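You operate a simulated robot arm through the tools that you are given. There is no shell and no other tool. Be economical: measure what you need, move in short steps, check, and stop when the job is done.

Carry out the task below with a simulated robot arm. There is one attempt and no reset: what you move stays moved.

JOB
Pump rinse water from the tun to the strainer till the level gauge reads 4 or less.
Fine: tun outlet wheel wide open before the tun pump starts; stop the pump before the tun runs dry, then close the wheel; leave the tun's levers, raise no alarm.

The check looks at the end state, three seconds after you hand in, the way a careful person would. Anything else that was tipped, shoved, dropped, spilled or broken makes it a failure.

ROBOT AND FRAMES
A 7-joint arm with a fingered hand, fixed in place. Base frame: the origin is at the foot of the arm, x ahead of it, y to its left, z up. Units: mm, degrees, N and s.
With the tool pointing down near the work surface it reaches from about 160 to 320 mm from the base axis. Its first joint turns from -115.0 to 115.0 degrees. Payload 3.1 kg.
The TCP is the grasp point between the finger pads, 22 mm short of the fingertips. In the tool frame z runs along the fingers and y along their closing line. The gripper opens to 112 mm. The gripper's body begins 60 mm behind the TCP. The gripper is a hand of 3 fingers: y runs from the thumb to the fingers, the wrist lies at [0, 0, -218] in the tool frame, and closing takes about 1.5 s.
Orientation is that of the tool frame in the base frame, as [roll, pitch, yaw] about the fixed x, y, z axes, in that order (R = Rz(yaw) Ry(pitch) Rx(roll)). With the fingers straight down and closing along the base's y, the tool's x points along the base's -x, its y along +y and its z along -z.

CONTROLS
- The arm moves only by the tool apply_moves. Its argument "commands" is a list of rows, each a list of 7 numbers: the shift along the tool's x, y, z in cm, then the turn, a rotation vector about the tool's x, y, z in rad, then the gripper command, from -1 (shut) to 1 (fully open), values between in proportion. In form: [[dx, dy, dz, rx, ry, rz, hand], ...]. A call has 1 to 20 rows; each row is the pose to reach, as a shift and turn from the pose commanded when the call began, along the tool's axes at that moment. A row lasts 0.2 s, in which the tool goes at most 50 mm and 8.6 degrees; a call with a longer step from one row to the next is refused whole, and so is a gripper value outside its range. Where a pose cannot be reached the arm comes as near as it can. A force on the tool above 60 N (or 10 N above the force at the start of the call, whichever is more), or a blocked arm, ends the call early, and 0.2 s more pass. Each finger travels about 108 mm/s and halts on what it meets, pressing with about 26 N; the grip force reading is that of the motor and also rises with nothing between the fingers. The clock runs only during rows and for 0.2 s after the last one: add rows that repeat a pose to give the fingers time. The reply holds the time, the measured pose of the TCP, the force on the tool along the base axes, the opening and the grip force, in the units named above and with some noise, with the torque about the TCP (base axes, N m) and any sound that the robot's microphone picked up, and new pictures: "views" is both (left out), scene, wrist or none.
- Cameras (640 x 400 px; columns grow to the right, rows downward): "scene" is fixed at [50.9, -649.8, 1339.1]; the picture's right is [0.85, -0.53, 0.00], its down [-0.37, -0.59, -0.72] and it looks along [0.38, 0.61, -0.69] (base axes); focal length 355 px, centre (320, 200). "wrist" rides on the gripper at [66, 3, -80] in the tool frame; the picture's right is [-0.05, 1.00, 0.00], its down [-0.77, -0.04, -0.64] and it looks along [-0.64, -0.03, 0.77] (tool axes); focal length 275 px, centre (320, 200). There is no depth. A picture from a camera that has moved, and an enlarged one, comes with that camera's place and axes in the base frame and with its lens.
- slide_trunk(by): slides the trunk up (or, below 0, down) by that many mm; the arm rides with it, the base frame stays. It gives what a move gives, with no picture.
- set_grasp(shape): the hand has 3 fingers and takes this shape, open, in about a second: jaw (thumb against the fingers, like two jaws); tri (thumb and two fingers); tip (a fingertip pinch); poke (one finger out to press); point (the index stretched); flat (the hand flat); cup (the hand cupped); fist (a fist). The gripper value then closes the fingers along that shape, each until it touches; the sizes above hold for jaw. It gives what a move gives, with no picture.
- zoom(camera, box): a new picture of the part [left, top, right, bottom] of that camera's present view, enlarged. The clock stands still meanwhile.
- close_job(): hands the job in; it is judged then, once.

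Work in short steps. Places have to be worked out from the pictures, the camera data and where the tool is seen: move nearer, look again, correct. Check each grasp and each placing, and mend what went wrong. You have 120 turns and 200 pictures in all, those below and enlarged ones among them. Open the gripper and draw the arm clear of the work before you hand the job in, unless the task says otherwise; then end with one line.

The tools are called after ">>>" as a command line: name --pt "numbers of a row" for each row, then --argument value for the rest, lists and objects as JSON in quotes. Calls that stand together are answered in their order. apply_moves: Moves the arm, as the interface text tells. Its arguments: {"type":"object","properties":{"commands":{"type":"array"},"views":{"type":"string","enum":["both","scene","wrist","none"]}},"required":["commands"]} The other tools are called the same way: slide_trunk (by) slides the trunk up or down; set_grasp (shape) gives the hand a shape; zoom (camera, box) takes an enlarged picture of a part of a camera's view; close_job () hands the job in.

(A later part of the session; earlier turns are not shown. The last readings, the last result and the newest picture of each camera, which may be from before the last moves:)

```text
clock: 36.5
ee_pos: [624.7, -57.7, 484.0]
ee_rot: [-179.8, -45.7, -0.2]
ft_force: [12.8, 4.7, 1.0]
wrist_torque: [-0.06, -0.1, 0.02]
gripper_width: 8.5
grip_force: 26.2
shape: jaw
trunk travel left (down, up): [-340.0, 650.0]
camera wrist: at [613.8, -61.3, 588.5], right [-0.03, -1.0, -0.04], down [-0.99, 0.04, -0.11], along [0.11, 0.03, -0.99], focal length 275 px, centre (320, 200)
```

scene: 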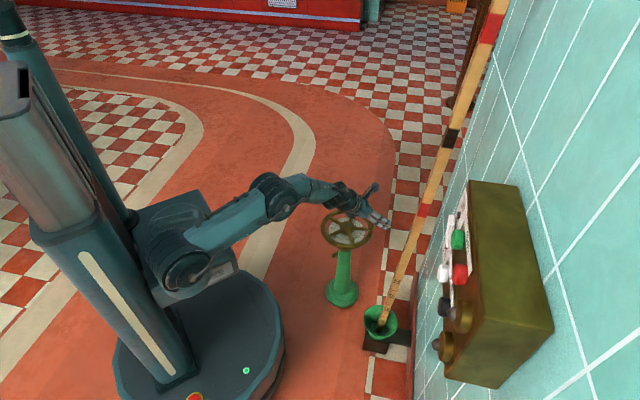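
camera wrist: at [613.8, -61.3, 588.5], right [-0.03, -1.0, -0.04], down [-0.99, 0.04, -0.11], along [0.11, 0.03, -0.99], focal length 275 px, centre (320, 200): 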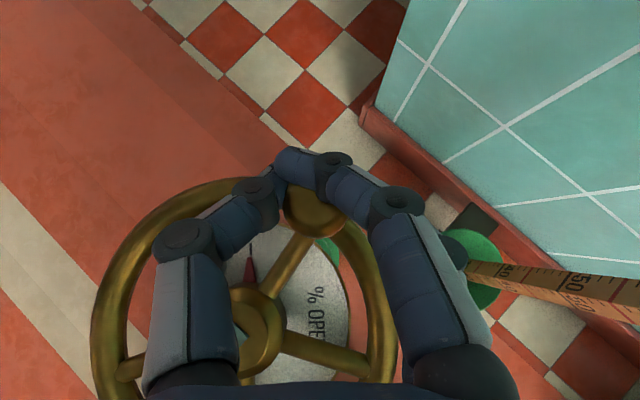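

The fingers have closed round the knob. I try a first 20° counter-clockwise.

>>> apply_moves --pt "0.3 -0.6 0.3 0 0 0 -0.8" --pt "0.53 -1.2 0.53 0 0 0 -0.8" --pt "0.75 -1.85 0.75 0 0 0 -0.8" --pt "0.89 -2.5 0.9 0 0 0 -0.8" --pt "0.89 -2.5 0.9 0 0 0 -0.8" --views "wrist"

```text
clock: 37.7
ee_pos: [637.2, -34.1, 483.7]
ee_rot: [-179.8, -45.6, -0.4]
ft_force: [7.3, -8.0, 2.6]
wrist_torque: [-0.3, -0.1, 0.09]
gripper_width: 6.9
grip_force: 26.3
shape: jaw
trunk travel left (down, up): [-340.0, 650.0]
camera wrist: at [625.8, -38.8, 588.5], right [-0.04, -1.0, -0.04], down [-0.99, 0.04, -0.11], along [0.11, 0.03, -0.99], focal length 275 px, centre (320, 200)
```

wrist: 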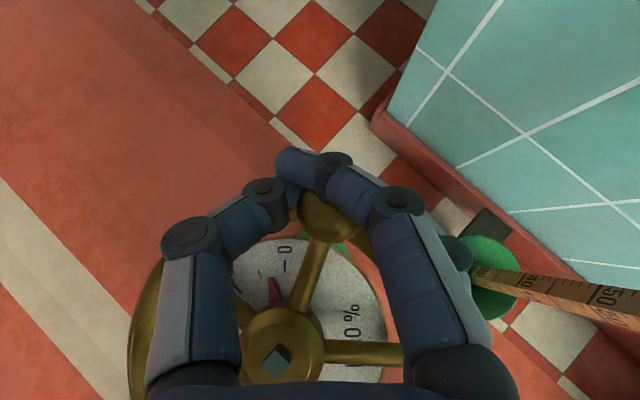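

The wheel and pointer turn together. Continue round to azimuth 60°, easing the tilt.

>>> apply_moves --pt "0.18 -1.3 0.18 0 0 0 -0.8" --pt "0.21 -2.4 0.21 0 0 0 -0.8" --pt "0.14 -3.8 0.14 0 0 0 -0.8" --pt "-0.14 -5.2 -0.14 0 0 0 -0.8" --pt "-0.56 -6.45 -0.57 0 -0.01 0 -0.8" --pt "-1.12 -7.6 -1.14 0 -0.028 0 -0.8" --pt "-1.82 -8.6 -1.86 0 -0.063 0 -0.8" --pt "-2.63 -9.4 -2.68 0 -0.115 0 -0.8" --views "wrist"

```text
clock: 39.5
ee_pos: [597.9, 59.7, 480.3]
ee_rot: [179.9, -38.4, -0.3]
ft_force: [-3.3, 1.9, -0.3]
wrist_torque: [0.04, 0.04, 0.05]
gripper_width: 2.6
grip_force: 26.1
shape: jaw
trunk travel left (down, up): [-340.0, 650.0]
camera wrist: at [598.0, 55.3, 585.5], right [-0.04, -1.0, -0.03], down [-1.0, 0.04, 0.02], along [-0.02, 0.03, -1.0], focal length 275 px, centre (320, 200)
```

wrist: 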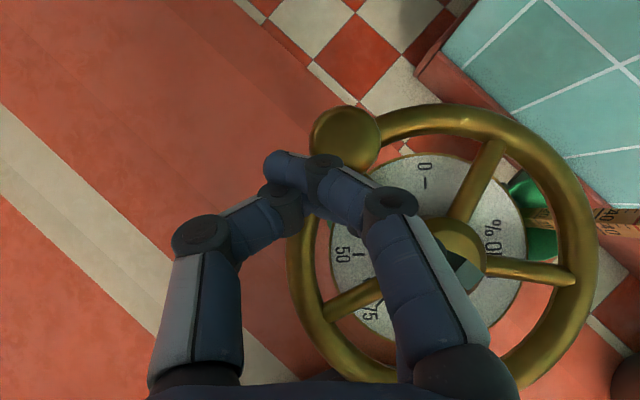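

The knob slipped out ahead of the fingertips, at about (617,49). I open and go forward so it sits deeper in the hand, then close again.

>>> apply_moves --pt "0 0 0 0 0 0 0" --pt "0 0 0 0 0 0 0.7" --pt "0 0 0 0 0 0 1" --pt "0 0 0 0 0 0 1" --pt "0 0 0 0 0 0 1" --pt "1.0 1.1 0.5 0 0.04 0 1" --pt "1.9 1.1 1 0 0.09 0 1" --pt "2.7 1.1 1.6 0 0.09 0 1" --pt "2.7 1.1 1.6 0 0.09 0 1" --views "wrist"

```text
clock: 41.5
ee_pos: [631.0, 47.8, 488.5]
ee_rot: [-179.8, -44.1, -0.5]
ft_force: [0.5, 0.4, 0.3]
wrist_torque: [0.02, 0.01, 0.01]
gripper_width: 111.9
grip_force: 0.1
shape: jaw
trunk travel left (down, up): [-340.0, 650.0]
camera wrist: at [622.2, 45.3, 593.1], right [-0.04, -1.0, -0.03], down [-1.0, 0.04, -0.08], along [0.08, 0.03, -1.0], focal length 275 px, centre (320, 200)
```

wrist: 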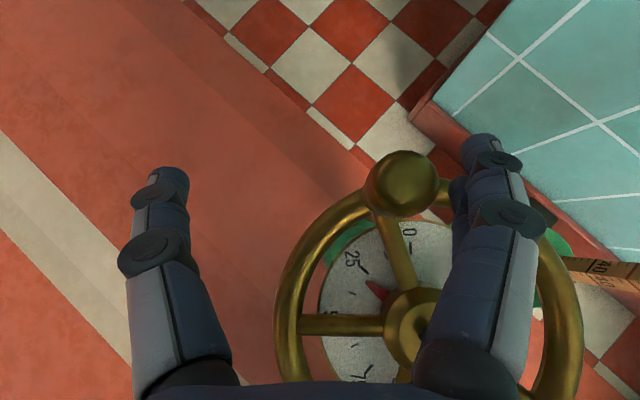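

Opening nudged the wheel back a little; knob now (635,18). I centre on it, a bit deeper, and close.

>>> apply_moves --pt "0.2 1.5 0.3 0 0 0 1" --pt "0.4 3.0 0.6 0 0 0 1" --pt "0.8 3.0 1.2 0 0 0 1" --pt "0.8 3.0 1.2 0 0 0 1" --pt "0.8 3.0 1.2 0 0 0 0.2" --pt "0.8 3.0 1.2 0 0 0 -0.4" --pt "0.8 3.0 1.2 0 0 0 -0.8" --pt "0.8 3.0 1.2 0 0 0 -1" --pt "0.8 3.0 1.2 0 0 0 -1" --views "wrist"

```text
clock: 43.5
ee_pos: [646.5, 20.9, 486.4]
ee_rot: [-179.8, -44.2, -0.3]
ft_force: [12.7, 1.3, -2.5]
wrist_torque: [-0.11, -0.1, 0.04]
gripper_width: 0.2
grip_force: 26.0
shape: jaw
trunk travel left (down, up): [-340.0, 650.0]
camera wrist: at [636.8, 16.1, 590.1], right [-0.04, -1.0, -0.04], down [-1.0, 0.04, -0.08], along [0.08, 0.03, -1.0], focal length 275 px, centre (320, 200)
```

wrist: 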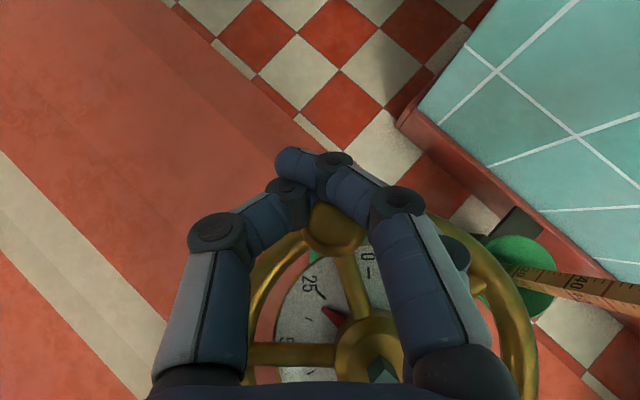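

Knob is now caged properly behind the fingertips. Continue counter-clockwise, leading slightly.

>>> apply_moves --pt "-0.36 -0.8 -0.35 0 0 0 -1" --pt "-0.6 -1.4 -0.58 0 0 0 -1" --pt "-0.82 -2 -0.8 0 -0.003 0 -1" --pt "-1.15 -2.6 -1.1 0 -0.01 0 -1" --pt "-1.47 -3.1 -1.43 0 -0.02 0 -1" --pt "-1.87 -3.6 -1.8 0 -0.034 0 -1" --pt "-2.26 -4 -2.2 0 -0.047 0 -1" --pt "-2.7 -4.35 -2.6 0 -0.068 0 -1" --pt "-3.12 -4.66 -3.03 0 -0.09 0 -1" --pt "-3.6 -4.9 -3.5 0 -0.12 0 -1" --pt "-4.05 -5.1 -3.94 0 -0.15 0 -1" --views "wrist"

```text
clock: 45.9
ee_pos: [588.2, 70.4, 483.7]
ee_rot: [180.0, -35.4, -0.4]
ft_force: [4.2, 1.6, -0.2]
wrist_torque: [0.02, -0.06, -0.01]
gripper_width: 0.0
grip_force: 26.3
shape: jaw
trunk travel left (down, up): [-340.0, 650.0]
camera wrist: at [594.7, 65.6, 589.3], right [-0.04, -1.0, -0.03], down [-1.0, 0.04, 0.07], along [-0.07, 0.03, -1.0], focal length 275 px, centre (320, 200)
```

wrist: 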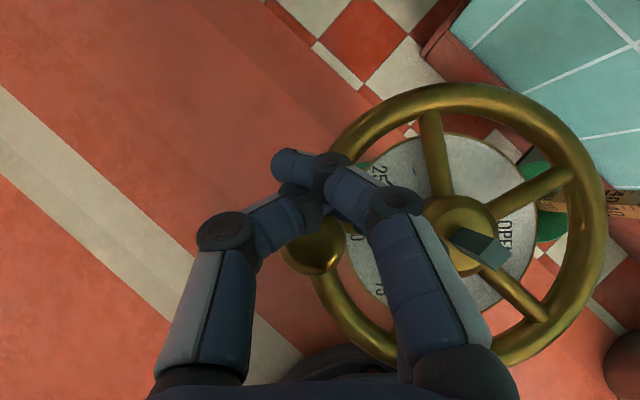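

About two thirds open. Carry on to the end, azimuth ~145°.

>>> apply_moves --pt "-0.8 -0.15 -0.55 0 -0.04 0 -1" --pt "-1.55 -0.2 -1.1 0 -0.077 0 -1" --pt "-2.1 -0.1 -1.5 0 -0.108 0 -1" --pt "-2.6 0 -1.85 0 -0.138 0 -1" --pt "-3.15 0.25 -2.2 0 -0.17 0 -1" --pt "-3.67 0.5 -2.6 0 -0.2 0 -1" --pt "-4.2 0.85 -3 0 -0.225 0 -1" --pt "-4.65 1.2 -3.3 0 -0.25 0 -1" --pt "-5.1 1.6 -3.6 0 -0.28 0 -1" --pt "-5.54 2.05 -3.94 0 -0.304 0 -1" --views "wrist"

```text
clock: 48.1
ee_pos: [520.1, 50.9, 485.4]
ee_rot: [-179.9, -17.9, -0.3]
ft_force: [5.9, 0.7, -2.2]
wrist_torque: [0.03, -0.12, 0.0]
gripper_width: 0.1
grip_force: 25.5
shape: jaw
trunk travel left (down, up): [-340.0, 650.0]
camera wrist: at [558.0, 45.9, 582.9], right [-0.05, -1.0, -0.02], down [-0.93, 0.04, 0.37], along [-0.36, 0.03, -0.93], focal length 275 px, centre (320, 200)
```

wrist: 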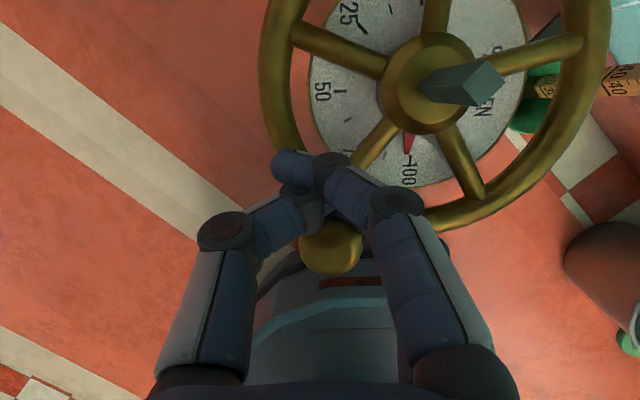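

Pointer is almost on 100. A little further, to the stop.

>>> apply_moves --pt "-0.5 0.55 -0.15 0 -0.02 0 -1" --pt "-0.95 1.1 -0.3 0 -0.04 0 -1" --pt "-1.2 1.5 -0.37 0 -0.05 0 -1" --pt "-1.4 1.9 -0.43 0 -0.06 0 -1" --pt "-1.4 1.9 -0.43 0 -0.06 0 -1" --views "wrist"

>>> zoom --camera "wrist" --box '[280, 0, 560, 200]'

```text
clock: 49.1
ee_pos: [513.3, 33.9, 491.3]
ee_rot: [-179.0, -16.5, -0.5]
ft_force: [20.6, -0.3, -3.6]
wrist_torque: [-0.01, -0.35, -0.06]
gripper_width: 0.0
grip_force: 26.0
shape: jaw
trunk travel left (down, up): [-340.0, 650.0]
stopped in row 5: the force on the tool passed its limit at 62 N (the readings are from after the stop); the commanded pose is now the measured one
camera wrist: at [553.3, 28.3, 587.0], right [-0.05, -1.0, -0.03], down [-0.92, 0.03, 0.39], along [-0.39, 0.05, -0.92], focal length 275 px, centre (320, 200)
```

wrist: 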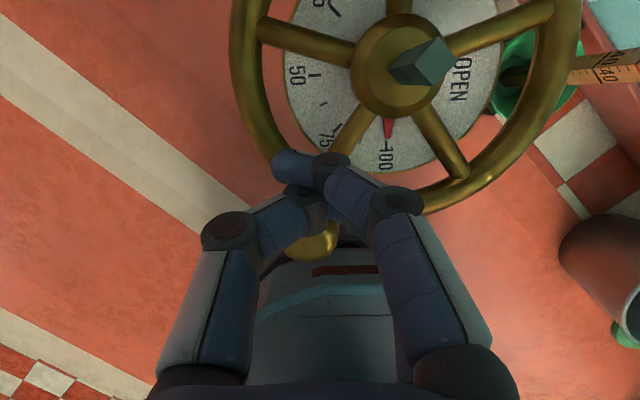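

```text
2.00 times, centred on (420, 100) of wrist
camera zoom: at [553.3, 28.3, 587.0], right [-0.05, -1.0, -0.03], down [-0.92, 0.03, 0.39], along [-0.39, 0.05, -0.92], focal length 551 px, centre (120, 400)
```

zoom: 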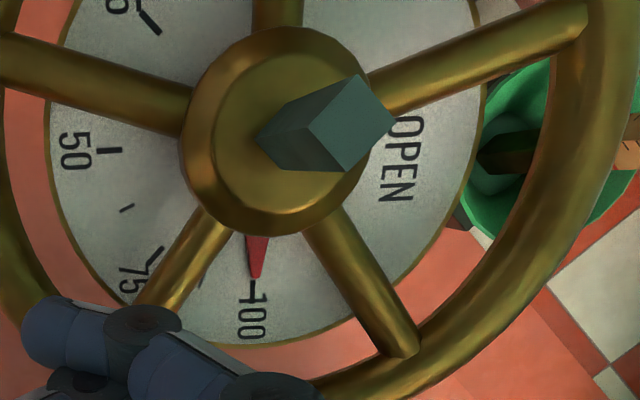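

Pointer is at 100 against the stop. I lift off straight up with the trunk.

>>> slide_trunk --by 110

>>> apply_moves --pt "0 0 0 0 0 0 0" --pt "0 0 0 0 0 0 1" --pt "0 0 0 0 0 0 1" --views "both"

```text
clock: 50.5
ee_pos: [511.0, 34.9, 599.9]
ee_rot: [-179.2, -16.2, -0.5]
ft_force: [0.6, -0.3, -0.1]
wrist_torque: [0.02, -0.02, -0.04]
gripper_width: 0.0
grip_force: 26.1
shape: jaw
trunk travel left (down, up): [-450.0, 540.0]
```

```text
clock: 51.4
ee_pos: [511.6, 34.2, 599.5]
ee_rot: [-179.2, -16.1, -0.4]
ft_force: [-0.1, -0.1, 0.0]
wrist_torque: [0.0, 0.02, 0.03]
gripper_width: 111.7
grip_force: 0.1
shape: jaw
trunk travel left (down, up): [-450.0, 540.0]
camera wrist: at [551.9, 29.4, 695.6], right [-0.05, -1.0, -0.03], down [-0.92, 0.03, 0.4], along [-0.4, 0.04, -0.92], focal length 275 px, centre (320, 200)
```

scene: 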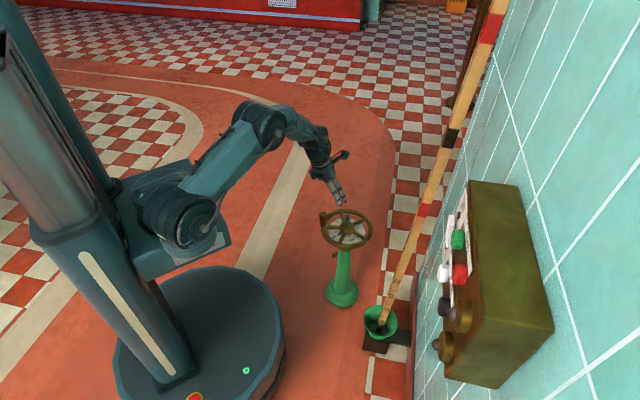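
wrist: 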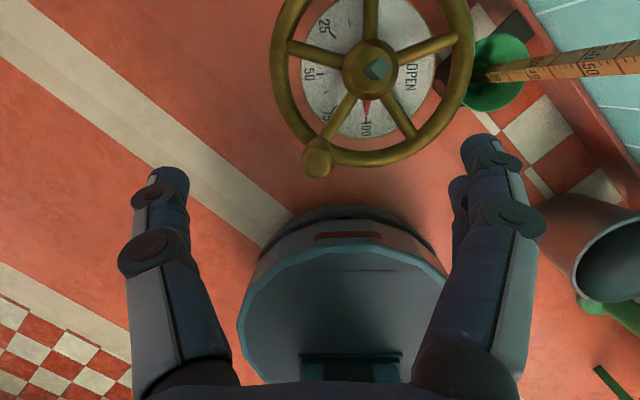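

Wheel stays at 100 %. Now retract, raise and swing to the panel (white ≈ [405,-469,842], black ≈ [358,-508,845]), keeping inside the pole.

>>> apply_moves --pt "-3 0 -0.9 0 -0.13 0 1" --pt "-6.2 0 -1.8 0 -0.27 0 1" --pt "-6.2 0 -1.8 0 -0.28 0 1" --views "none"

>>> slide_trunk --by 200

>>> apply_moves --pt "-1.7 4.1 0 0 0 0.103 1" --pt "-3.4 8.2 0 0 0 0.206 1" --pt "-5.1 12.4 0 0 0 0.309 1" --pt "-6.8 16.5 0 0 0 0.412 1" --pt "-8.5 20.6 0 0 0 0.515 1" --pt "-10.2 24.7 0 0 0 0.618 1" --pt "-11.9 28.8 0 0 0 0.721 1" --pt "-13.6 33 0 0 0 0.824 1" --pt "-15.3 37.1 0 0 0 0.925 1" --views "scene"

```text
clock: 52.1
ee_pos: [445.3, 35.5, 599.5]
ee_rot: [-179.2, 0.1, -0.2]
ft_force: [-0.2, 0.2, 0.3]
wrist_torque: [-0.03, 0.01, 0.0]
gripper_width: 111.8
grip_force: 0.1
shape: jaw
trunk travel left (down, up): [-450.0, 540.0]
```

```text
clock: 54.3
ee_pos: [445.4, 34.7, 800.0]
ee_rot: [-179.1, 0.0, 0.0]
ft_force: [0.3, 1.8, 0.5]
wrist_torque: [0.0, -0.01, 0.01]
gripper_width: 112.1
grip_force: 0.0
shape: jaw
trunk travel left (down, up): [-650.0, 340.0]
```

```text
clock: 56.3
ee_pos: [291.7, -336.3, 793.8]
ee_rot: [-179.5, 0.7, -53.1]
ft_force: [-0.5, 0.3, -0.4]
wrist_torque: [-0.01, -0.03, 0.0]
gripper_width: 111.8
grip_force: 0.1
shape: jaw
trunk travel left (down, up): [-650.0, 340.0]
```

scene: 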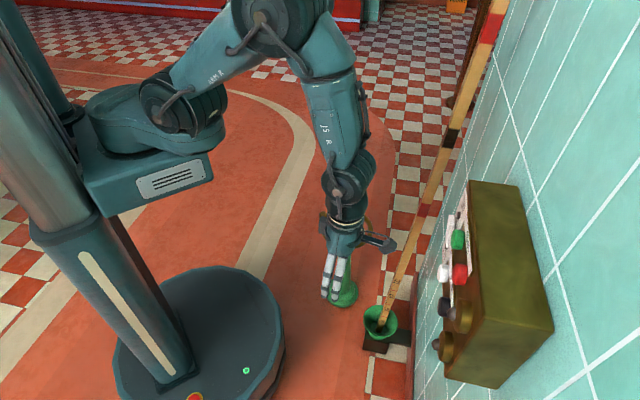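

Now shape the hand for poking, and tilt up 60° towards the panel.

>>> set_grasp --shape "poke"

>>> apply_moves --pt "1 0 -0.7 0 0.13 0 1" --pt "2 0 -1.4 0 0.26 0 1" --pt "3 0 -2.1 0 0.39 0 1" --pt "4 0 -2.8 0 0.52 0 1" --pt "5 0 -3.5 0 0.65 0 1" --pt "6 0 -4.2 0 0.78 0 1" --pt "7 0 -4.9 0 0.91 0 1" --pt "8 0 -5.6 0 1.04 0 1" --views "both"

```text
clock: 57.2
ee_pos: [293.5, -335.4, 793.4]
ee_rot: [-179.5, 0.6, -53.1]
ft_force: [0.3, -0.5, -0.6]
wrist_torque: [0.0, -0.02, 0.0]
gripper_width: 0.3
grip_force: 0.1
shape: poke
trunk travel left (down, up): [-650.0, 340.0]
```

```text
clock: 59.0
ee_pos: [340.6, -399.9, 848.7]
ee_rot: [-178.9, -59.0, -54.0]
ft_force: [-0.1, -0.4, 0.0]
wrist_torque: [0.0, 0.0, 0.01]
gripper_width: 0.2
grip_force: 0.0
shape: poke
trunk travel left (down, up): [-650.0, 340.0]
camera wrist: at [316.0, -375.7, 947.8], right [-0.81, -0.58, -0.05], down [-0.53, 0.78, -0.33], along [0.23, -0.25, -0.94], focal length 275 px, centre (320, 200)
```

scene: 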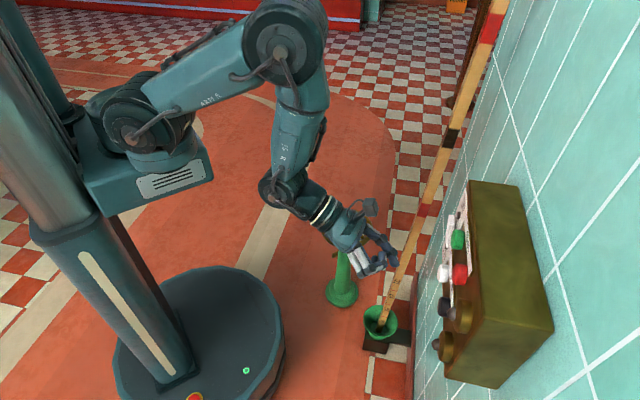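
wrist: 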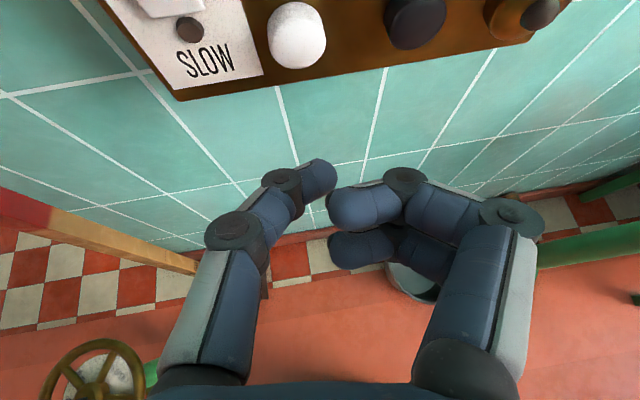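

Reach to the panel is fine. I check whether the "point" shape gives a cleaner leading finger.

>>> set_grasp --shape "point"

>>> apply_moves --pt "0 0 0 0 0 0 1" --views "wrist"

```text
clock: 59.9
ee_pos: [341.6, -400.4, 849.2]
ee_rot: [-179.0, -59.0, -54.1]
ft_force: [-0.2, 1.5, 0.3]
wrist_torque: [0.03, 0.02, 0.0]
gripper_width: 0.1
grip_force: 0.0
shape: point
trunk travel left (down, up): [-650.0, 340.0]
```

```text
clock: 60.3
ee_pos: [342.0, -400.1, 848.7]
ee_rot: [-178.9, -59.0, -54.0]
ft_force: [-0.9, -0.6, 0.6]
wrist_torque: [0.0, 0.01, 0.01]
gripper_width: 0.0
grip_force: 0.0
shape: point
trunk travel left (down, up): [-650.0, 340.0]
camera wrist: at [316.0, -375.6, 947.9], right [-0.81, -0.58, -0.05], down [-0.53, 0.78, -0.33], along [0.23, -0.24, -0.94], focal length 275 px, centre (320, 200)
```

wrist: 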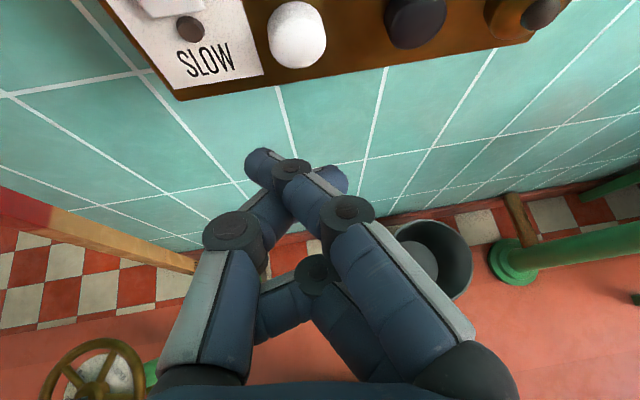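

"Poke" leads on-axis better; back to that, and then to a stand-off 25 mm in front of the white button.

>>> set_grasp --shape "poke"

>>> apply_moves --pt "0.9 -0.15 2.3 0 0.08 -0.05 1" --pt "1.9 -0.3 4.6 0 0.15 -0.06 1" --pt "1.9 -0.3 4.6 0 0.15 -0.06 1" --views "both"

```text
clock: 61.2
ee_pos: [340.8, -400.5, 849.3]
ee_rot: [-179.0, -59.0, -53.9]
ft_force: [0.4, 0.0, 0.4]
wrist_torque: [-0.03, 0.01, -0.01]
gripper_width: 0.1
grip_force: 0.0
shape: poke
trunk travel left (down, up): [-650.0, 340.0]
```

```text
clock: 62.0
ee_pos: [372.6, -437.8, 843.0]
ee_rot: [173.3, -67.5, -45.4]
ft_force: [-0.4, 0.2, -0.1]
wrist_torque: [0.02, -0.01, 0.01]
gripper_width: 0.1
grip_force: 0.1
shape: poke
trunk travel left (down, up): [-650.0, 340.0]
camera wrist: at [342.3, -400.0, 934.3], right [-0.79, -0.61, 0.0], down [-0.54, 0.7, -0.47], along [0.29, -0.38, -0.88], focal length 275 px, centre (320, 200)
```

scene: 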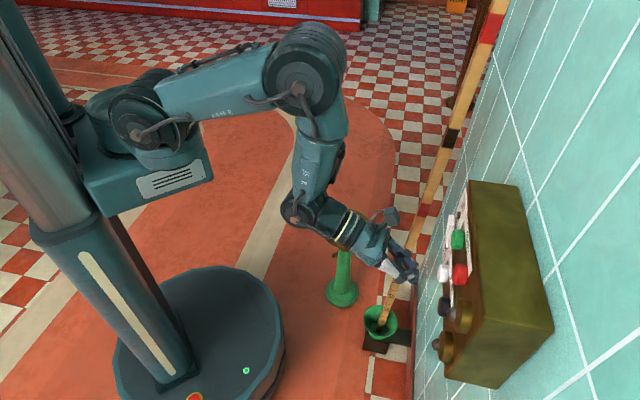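
wrist: 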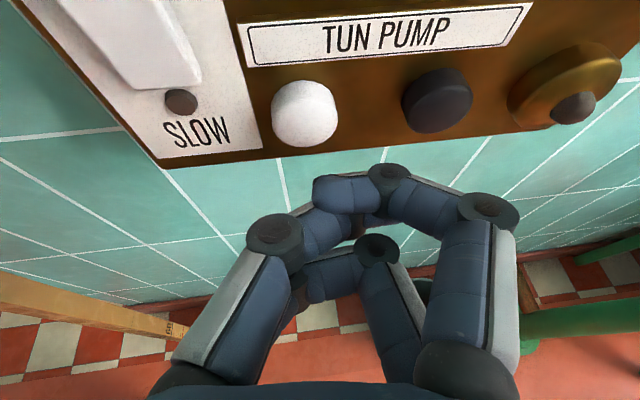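

The fingers look different now; I wait a moment and look again closely.

>>> apply_moves --pt "0 0 0 0 0 0 1" --pt "0 0 0 0 0 0 1" --pt "0 0 0 0 0 0 1" --views "wrist"

>>> zoom --camera "wrist" --box '[160, 60, 520, 400]'

>>> zoom --camera "scene" --box '[360, 200, 480, 320]'

```text
clock: 62.8
ee_pos: [371.8, -438.7, 842.0]
ee_rot: [173.3, -67.4, -45.4]
ft_force: [0.2, -0.5, -0.2]
wrist_torque: [0.0, 0.06, 0.0]
gripper_width: 0.2
grip_force: 0.0
shape: poke
trunk travel left (down, up): [-650.0, 340.0]
camera wrist: at [342.3, -399.9, 934.2], right [-0.79, -0.61, 0.0], down [-0.54, 0.7, -0.47], along [0.28, -0.37, -0.88], focal length 275 px, centre (320, 200)
```

wrist: 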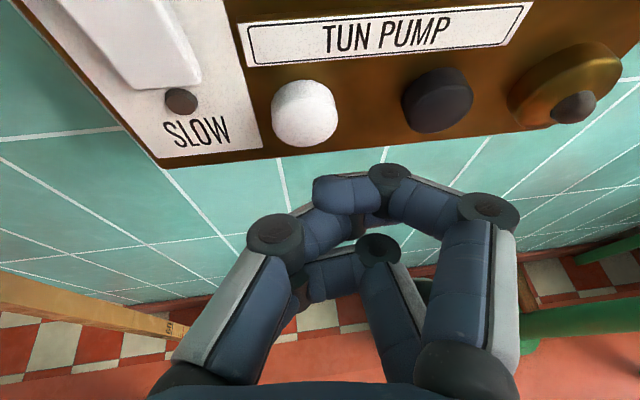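

```text
1.18 times, centred on (340, 230) of wrist
camera zoom: at [342.3, -399.9, 934.2], right [-0.79, -0.61, 0.0], down [-0.54, 0.7, -0.47], along [0.28, -0.37, -0.88], focal length 324 px, centre (296, 165)
```

zoom: 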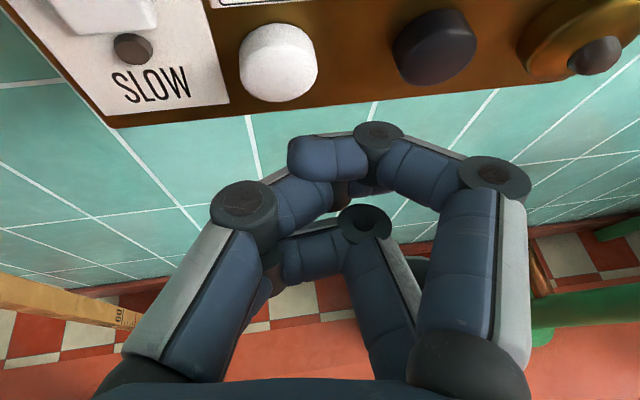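

```text
3.33 times, centred on (420, 260) of scene
camera zoom: at [50.9, -649.8, 1339.1], right [0.85, -0.53, 0.0], down [-0.37, -0.59, -0.72], along [0.38, 0.61, -0.69], focal length 1182 px, centre (-13, 0)
```

zoom: 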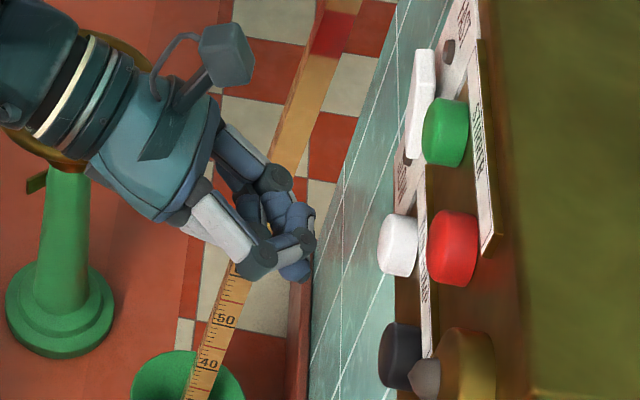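

The fingers tangled in the shape change. I go via "jaw" to reset, then "poke" again.

>>> set_grasp --shape "jaw"

>>> set_grasp --shape "poke"

>>> apply_moves --pt "0 0 0 0 0 0 1" --pt "0 0 0 0 0 0 1" --views "wrist"

>>> zoom --camera "scene" --box '[360, 200, 480, 320]'

```text
clock: 63.7
ee_pos: [373.0, -438.1, 841.3]
ee_rot: [173.3, -67.3, -45.4]
ft_force: [-0.6, -0.1, -0.4]
wrist_torque: [0.02, 0.0, 0.0]
gripper_width: 16.0
grip_force: 0.0
shape: jaw
trunk travel left (down, up): [-650.0, 340.0]
```

```text
clock: 64.6
ee_pos: [372.6, -437.5, 842.2]
ee_rot: [173.3, -67.4, -45.4]
ft_force: [0.0, -1.0, 0.2]
wrist_torque: [-0.01, 0.0, -0.01]
gripper_width: 0.0
grip_force: 0.1
shape: poke
trunk travel left (down, up): [-650.0, 340.0]
```

```text
clock: 65.2
ee_pos: [372.4, -437.4, 841.9]
ee_rot: [173.4, -67.5, -45.4]
ft_force: [-0.3, -0.1, -0.1]
wrist_torque: [-0.01, 0.02, -0.02]
gripper_width: 0.2
grip_force: 0.1
shape: poke
trunk travel left (down, up): [-650.0, 340.0]
camera wrist: at [342.3, -399.9, 934.2], right [-0.79, -0.61, 0.0], down [-0.54, 0.7, -0.47], along [0.28, -0.37, -0.88], focal length 275 px, centre (320, 200)
```

wrist: 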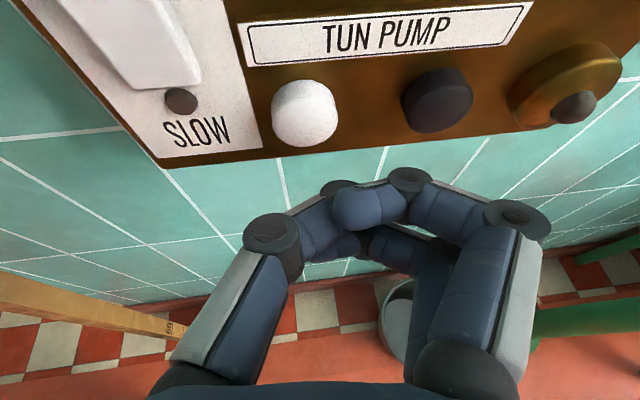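

```text
3.33 times, centred on (420, 260) of scene
camera zoom: at [50.9, -649.8, 1339.1], right [0.85, -0.53, 0.0], down [-0.37, -0.59, -0.72], along [0.38, 0.61, -0.69], focal length 1182 px, centre (-13, 0)
```

zoom: 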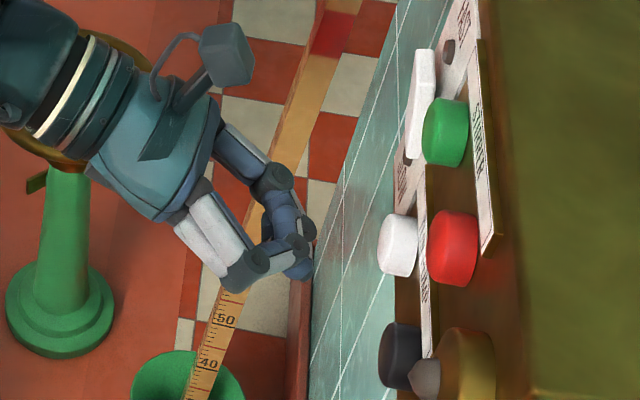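

>>> set_grasp --shape "jaw"

>>> apply_moves --pt "0 0 0 0 0 0 1" --pt "0 0 0 0 0 0 1" --pt "0 0 0 0 0 0 1" --pt "0 0 0 0 0 0 1" --views "none"

>>> set_grasp --shape "poke"

>>> apply_moves --pt "0 0 0 0 0 0 1" --pt "0 0 0 0 0 0 1" --pt "0 0 0 0 0 0 1" --views "wrist"

>>> zoom --camera "scene" --box '[360, 200, 480, 320]'

```text
clock: 66.1
ee_pos: [373.2, -437.1, 841.6]
ee_rot: [173.3, -67.4, -45.3]
ft_force: [0.9, 0.3, -0.1]
wrist_torque: [-0.03, -0.01, 0.01]
gripper_width: 15.7
grip_force: 0.1
shape: jaw
trunk travel left (down, up): [-650.0, 340.0]
```

```text
clock: 67.1
ee_pos: [372.1, -438.0, 842.1]
ee_rot: [173.3, -67.3, -45.4]
ft_force: [-0.4, 0.1, 0.1]
wrist_torque: [0.02, -0.01, 0.04]
gripper_width: 15.9
grip_force: 0.1
shape: jaw
trunk travel left (down, up): [-650.0, 340.0]
```

```text
clock: 68.0
ee_pos: [372.4, -438.5, 841.4]
ee_rot: [173.2, -67.4, -45.4]
ft_force: [-0.9, 0.0, -1.1]
wrist_torque: [0.04, 0.0, 0.01]
gripper_width: 0.2
grip_force: 0.0
shape: poke
trunk travel left (down, up): [-650.0, 340.0]
```

```text
clock: 68.8
ee_pos: [371.9, -438.5, 841.8]
ee_rot: [173.4, -67.4, -45.4]
ft_force: [-0.7, 0.4, -0.4]
wrist_torque: [-0.01, 0.03, -0.01]
gripper_width: 0.1
grip_force: 0.0
shape: poke
trunk travel left (down, up): [-650.0, 340.0]
camera wrist: at [342.3, -400.0, 934.2], right [-0.79, -0.61, 0.0], down [-0.54, 0.7, -0.47], along [0.28, -0.37, -0.88], focal length 275 px, centre (320, 200)
```

wrist: 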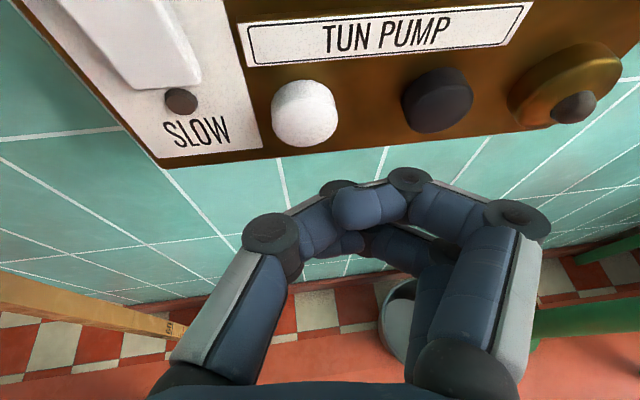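

```text
3.33 times, centred on (420, 260) of scene
camera zoom: at [50.9, -649.8, 1339.1], right [0.85, -0.53, 0.0], down [-0.37, -0.59, -0.72], along [0.38, 0.61, -0.69], focal length 1182 px, centre (-13, 0)
```

zoom: 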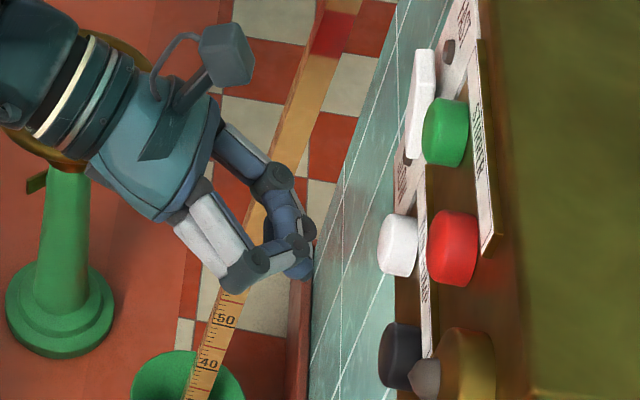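

The fingers are hooked together (jaw only opens to 16). I back off 70 mm and use "flat" to untangle them.

>>> apply_moves --pt "0 0 -3.5 0 0 0 1" --pt "0 0 -7 0 0 0 1" --views "none"

>>> set_grasp --shape "flat"

>>> apply_moves --pt "0 0 0 0 0 0 1" --pt "0 0 0 0 0 0 1" --views "wrist"

```text
clock: 69.4
ee_pos: [331.3, -384.9, 869.3]
ee_rot: [173.3, -67.5, -45.5]
ft_force: [-0.5, 0.1, 1.3]
wrist_torque: [0.02, -0.01, 0.0]
gripper_width: 0.0
grip_force: 0.0
shape: poke
trunk travel left (down, up): [-650.0, 340.0]
```

```text
clock: 70.3
ee_pos: [333.4, -386.5, 869.1]
ee_rot: [173.3, -67.4, -45.4]
ft_force: [0.0, 0.1, 0.2]
wrist_torque: [0.0, -0.01, -0.01]
gripper_width: 0.0
grip_force: 0.0
shape: flat
trunk travel left (down, up): [-650.0, 340.0]
```

```text
clock: 70.9
ee_pos: [333.0, -386.9, 868.6]
ee_rot: [173.4, -67.4, -45.4]
ft_force: [-0.1, -0.3, 0.5]
wrist_torque: [0.02, -0.01, -0.02]
gripper_width: 0.0
grip_force: 0.1
shape: flat
trunk travel left (down, up): [-650.0, 340.0]
camera wrist: at [303.1, -348.2, 960.9], right [-0.79, -0.61, 0.0], down [-0.54, 0.7, -0.47], along [0.28, -0.38, -0.88], focal length 275 px, centre (320, 200)
```

wrist: 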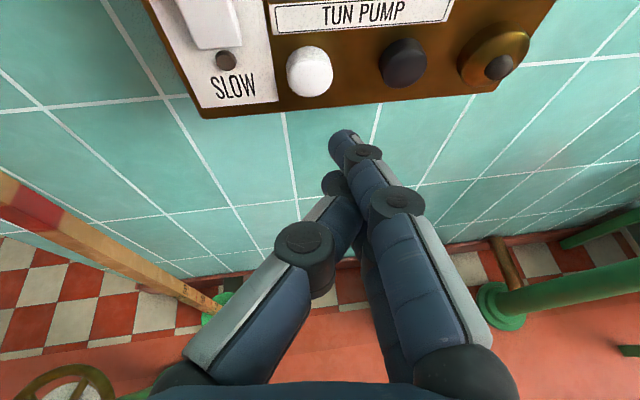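

>>> set_grasp --shape "jaw"

>>> apply_moves --pt "0 0 0 0 0 0 1" --pt "0 0 0 0 0 0 1" --pt "0 0 0 0 0 0 1" --views "wrist"

```text
clock: 71.8
ee_pos: [333.1, -386.2, 868.9]
ee_rot: [173.3, -67.4, -45.4]
ft_force: [0.0, 0.5, 0.4]
wrist_torque: [0.01, -0.01, -0.05]
gripper_width: 111.9
grip_force: 0.0
shape: jaw
trunk travel left (down, up): [-650.0, 340.0]
```

```text
clock: 72.6
ee_pos: [334.0, -385.8, 868.0]
ee_rot: [173.3, -67.4, -45.4]
ft_force: [-0.1, -0.1, -0.2]
wrist_torque: [0.03, -0.01, -0.04]
gripper_width: 111.8
grip_force: 0.1
shape: jaw
trunk travel left (down, up): [-650.0, 340.0]
camera wrist: at [303.1, -348.2, 960.9], right [-0.79, -0.61, 0.0], down [-0.54, 0.7, -0.47], along [0.28, -0.38, -0.88], focal length 275 px, centre (320, 200)
```

wrist: 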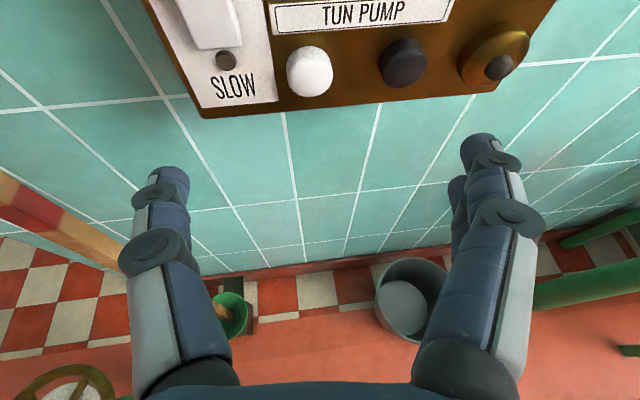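

Untangled. Now "poke" straight from the open jaw.

>>> set_grasp --shape "poke"

>>> apply_moves --pt "0 0 0 0 0 0 1" --pt "0 0 0 0 0 0 1" --views "wrist"

>>> zoom --camera "scene" --box '[350, 190, 470, 310]'

```text
clock: 73.5
ee_pos: [333.5, -386.4, 868.7]
ee_rot: [173.3, -67.4, -45.5]
ft_force: [0.2, 0.5, 0.3]
wrist_torque: [0.01, 0.01, -0.01]
gripper_width: 0.0
grip_force: 0.1
shape: poke
trunk travel left (down, up): [-650.0, 340.0]
```

```text
clock: 74.1
ee_pos: [333.2, -386.0, 868.5]
ee_rot: [173.3, -67.4, -45.4]
ft_force: [0.1, 0.1, -0.3]
wrist_torque: [0.03, 0.02, 0.01]
gripper_width: 0.0
grip_force: 0.1
shape: poke
trunk travel left (down, up): [-650.0, 340.0]
camera wrist: at [303.1, -348.2, 960.9], right [-0.79, -0.61, 0.0], down [-0.54, 0.7, -0.47], along [0.28, -0.38, -0.88], focal length 275 px, centre (320, 200)
```

wrist: 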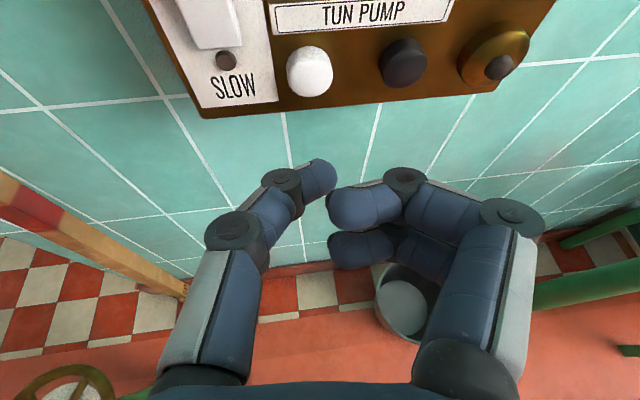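

```text
3.33 times, centred on (410, 250) of scene
camera zoom: at [50.9, -649.8, 1339.1], right [0.85, -0.53, 0.0], down [-0.37, -0.59, -0.72], along [0.38, 0.61, -0.69], focal length 1182 px, centre (20, 33)
```

zoom: 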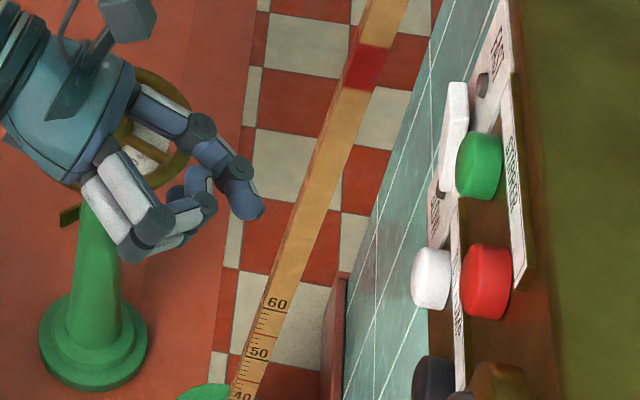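

Clean poke: thumb tip leads on the axis (tip now ≈ [345,-402,860]). Move to 20 mm in front of white.

>>> apply_moves --pt "0.3 -0.2 2.4 0 0 0 1" --pt "0.6 -0.4 4.8 0 0 0 1" --pt "1.0 -0.55 7.1 0 0 0 1" --pt "1.0 -0.55 7.1 0 0 0 1" --views "wrist"

>>> zoom --camera "scene" --box '[380, 210, 480, 310]'

```text
clock: 75.1
ee_pos: [380.2, -438.3, 852.2]
ee_rot: [173.3, -67.4, -45.4]
ft_force: [0.2, 0.0, -0.5]
wrist_torque: [-0.01, -0.01, -0.01]
gripper_width: 0.0
grip_force: 0.0
shape: poke
trunk travel left (down, up): [-650.0, 340.0]
camera wrist: at [349.9, -399.8, 943.4], right [-0.79, -0.61, 0.0], down [-0.54, 0.7, -0.47], along [0.28, -0.37, -0.88], focal length 275 px, centre (320, 200)
```

wrist: 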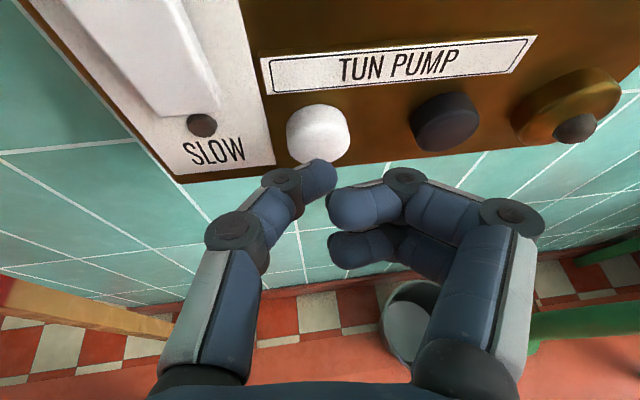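

```text
4.00 times, centred on (430, 260) of scene
camera zoom: at [50.9, -649.8, 1339.1], right [0.85, -0.53, 0.0], down [-0.37, -0.59, -0.72], along [0.38, 0.61, -0.69], focal length 1418 px, centre (-120, -40)
```

zoom: 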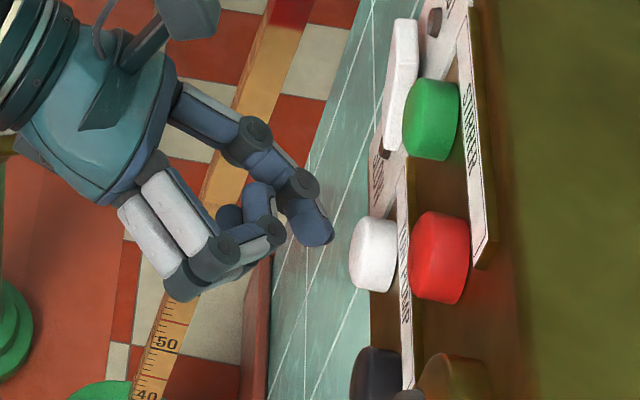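

Aligned with white. Push forward gradually to 22 mm.

>>> apply_moves --pt "0.38 0 0.93 0 0 0 1" --pt "0.61 -0.04 1.48 0 0 0 1" --pt "0.77 -0.05 1.85 0 0 0 1" --pt "0.84 -0.05 2.03 0 0 0 1" --views "wrist"

```text
clock: 76.1
ee_pos: [392.4, -451.9, 851.4]
ee_rot: [173.2, -67.3, -45.3]
ft_force: [-12.7, 17.5, -3.4]
wrist_torque: [0.13, 0.11, -0.05]
gripper_width: 0.0
grip_force: 0.2
shape: poke
trunk travel left (down, up): [-650.0, 340.0]
heard: click
camera wrist: at [362.1, -413.7, 943.7], right [-0.79, -0.61, 0.0], down [-0.54, 0.7, -0.47], along [0.28, -0.37, -0.88], focal length 275 px, centre (320, 200)
```

wrist: 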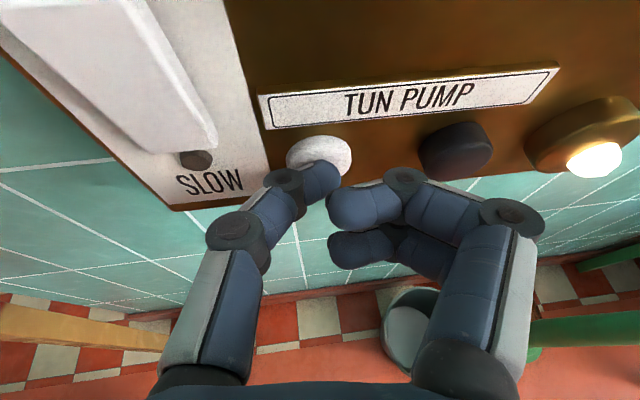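

The lamp lit: the pump is running (start ≈ t 75.8). I retract and roll the hand 90° so the camera looks towards the gauges.

>>> apply_moves --pt "-1.0 0 -2.5 0 0 0 1" --pt "-1.9 0.5 -6 -0.029 -0.032 -0.138 1" --pt "-1.9 0.5 -9.5 -0.059 -0.065 -0.276 1" --pt "-1.9 0.5 -9.5 -0.088 -0.097 -0.415 1" --pt "-1.9 0.5 -9.5 -0.117 -0.13 -0.553 1" --pt "-1.9 0.5 -9.5 -0.147 -0.162 -0.691 1" --pt "-1.9 0.5 -9.5 -0.176 -0.194 -0.829 1" --pt "-1.9 0.5 -9.5 -0.205 -0.227 -0.967 1" --pt "-1.9 0.5 -9.5 -0.234 -0.259 -1.106 1" --pt "-1.9 0.5 -9.5 -0.264 -0.292 -1.244 1" --pt "-1.9 0.5 -9.5 -0.293 -0.324 -1.382 1" --views "wrist"

```text
clock: 78.5
ee_pos: [331.0, -381.1, 870.6]
ee_rot: [112.5, 2.8, 13.5]
ft_force: [-0.2, -0.1, -0.4]
wrist_torque: [0.01, -0.03, 0.01]
gripper_width: 0.0
grip_force: 0.1
shape: poke
trunk travel left (down, up): [-650.0, 340.0]
camera wrist: at [379.7, -296.5, 900.5], right [0.09, -0.37, 0.92], down [-0.88, 0.41, 0.25], along [-0.47, -0.83, -0.29], focal length 275 px, centre (320, 200)
```

wrist: 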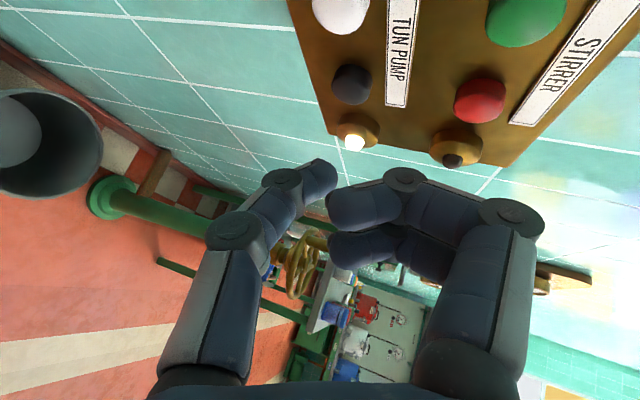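

The gauge board is just behind the fingers; yaw another ~29° right.

>>> apply_moves --pt "0 0 0 0.006 -0.13 0.053 1" --pt "0 0 0 0.012 -0.26 0.107 1" --pt "0 0 0 0.018 -0.38 0.157 1" --pt "0 0 0 0.023 -0.48 0.2 1" --views "wrist"

```text
clock: 79.5
ee_pos: [332.2, -381.7, 869.3]
ee_rot: [112.4, 2.4, -16.6]
ft_force: [0.0, 1.1, 0.1]
wrist_torque: [0.0, 0.01, 0.03]
gripper_width: 0.2
grip_force: 0.1
shape: poke
trunk travel left (down, up): [-650.0, 340.0]
camera wrist: at [416.6, -332.2, 900.3], right [-0.11, -0.37, 0.92], down [-0.56, 0.79, 0.24], along [-0.82, -0.49, -0.29], focal length 275 px, centre (320, 200)
```

wrist: 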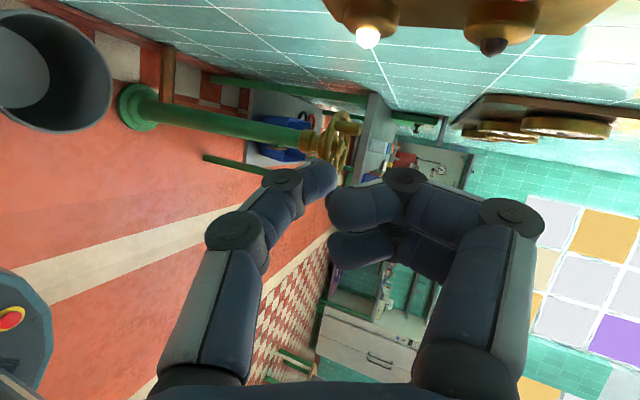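

The board is edge-on from here; I must swing further round to about (0,-400).

>>> apply_moves --pt "-4.43 0.44 1.57 -0.003 0.058 -0.024 1" --pt "-8.86 0.89 3.14 -0.005 0.116 -0.048 1" --pt "-13.3 1.33 4.7 -0.008 0.174 -0.072 1" --pt "-17.7 1.77 6.3 -0.01 0.233 -0.096 1" --pt "-22.1 2.2 7.9 -0.013 0.29 -0.12 1" --pt "-26.6 2.66 9.4 -0.015 0.35 -0.144 1" --pt "-31 3.1 11 -0.018 0.407 -0.168 1" --views "wrist"

```text
clock: 81.1
ee_pos: [-1.2, -403.8, 868.7]
ee_rot: [112.6, 2.4, 8.8]
ft_force: [0.2, 0.2, 0.3]
wrist_torque: [0.0, 0.01, 0.01]
gripper_width: 0.1
grip_force: 0.1
shape: poke
out of reach, approached as far as the arm can: row 2
trunk travel left (down, up): [-650.0, 340.0]
camera wrist: at [54.0, -321.8, 900.5], right [0.05, -0.38, 0.92], down [-0.84, 0.48, 0.24], along [-0.53, -0.79, -0.3], focal length 275 px, centre (320, 200)
```

wrist: 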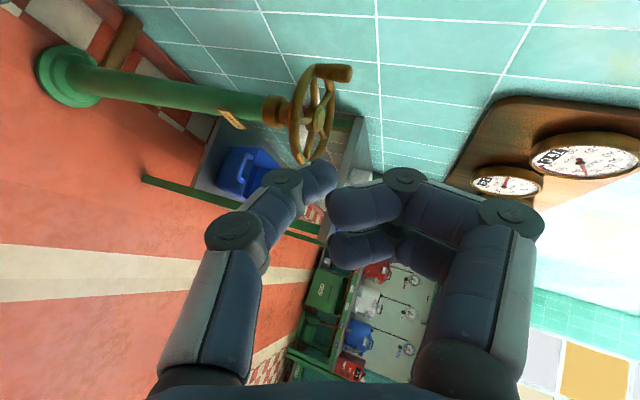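

>>> zoom --camera "wrist" --box '[460, 120, 640, 210]'

```text
3.56 times, centred on (550, 165) of wrist
camera zoom: at [54.0, -321.8, 900.5], right [0.05, -0.38, 0.92], down [-0.84, 0.48, 0.24], along [-0.53, -0.79, -0.3], focal length 979 px, centre (-498, 324)
```

zoom: 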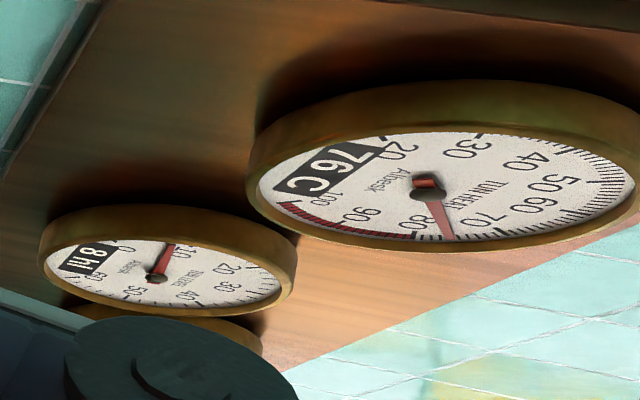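

>>> zoom --camera "wrist" --box '[470, 170, 550, 215]'

```text
8.00 times, centred on (510, 192) of wrist
camera zoom: at [54.0, -321.8, 900.5], right [0.05, -0.38, 0.92], down [-0.84, 0.48, 0.24], along [-0.53, -0.79, -0.3], focal length 2202 px, centre (-1200, 260)
```

zoom: 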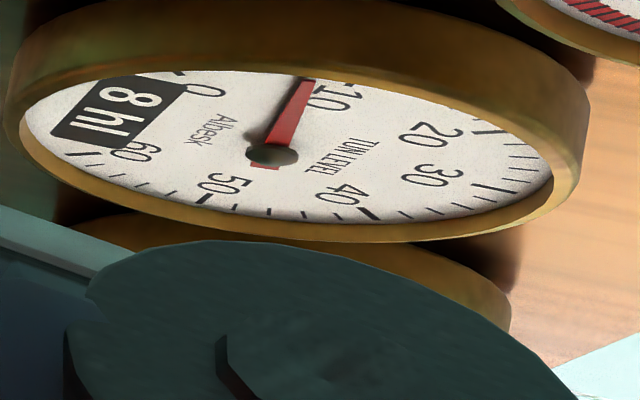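

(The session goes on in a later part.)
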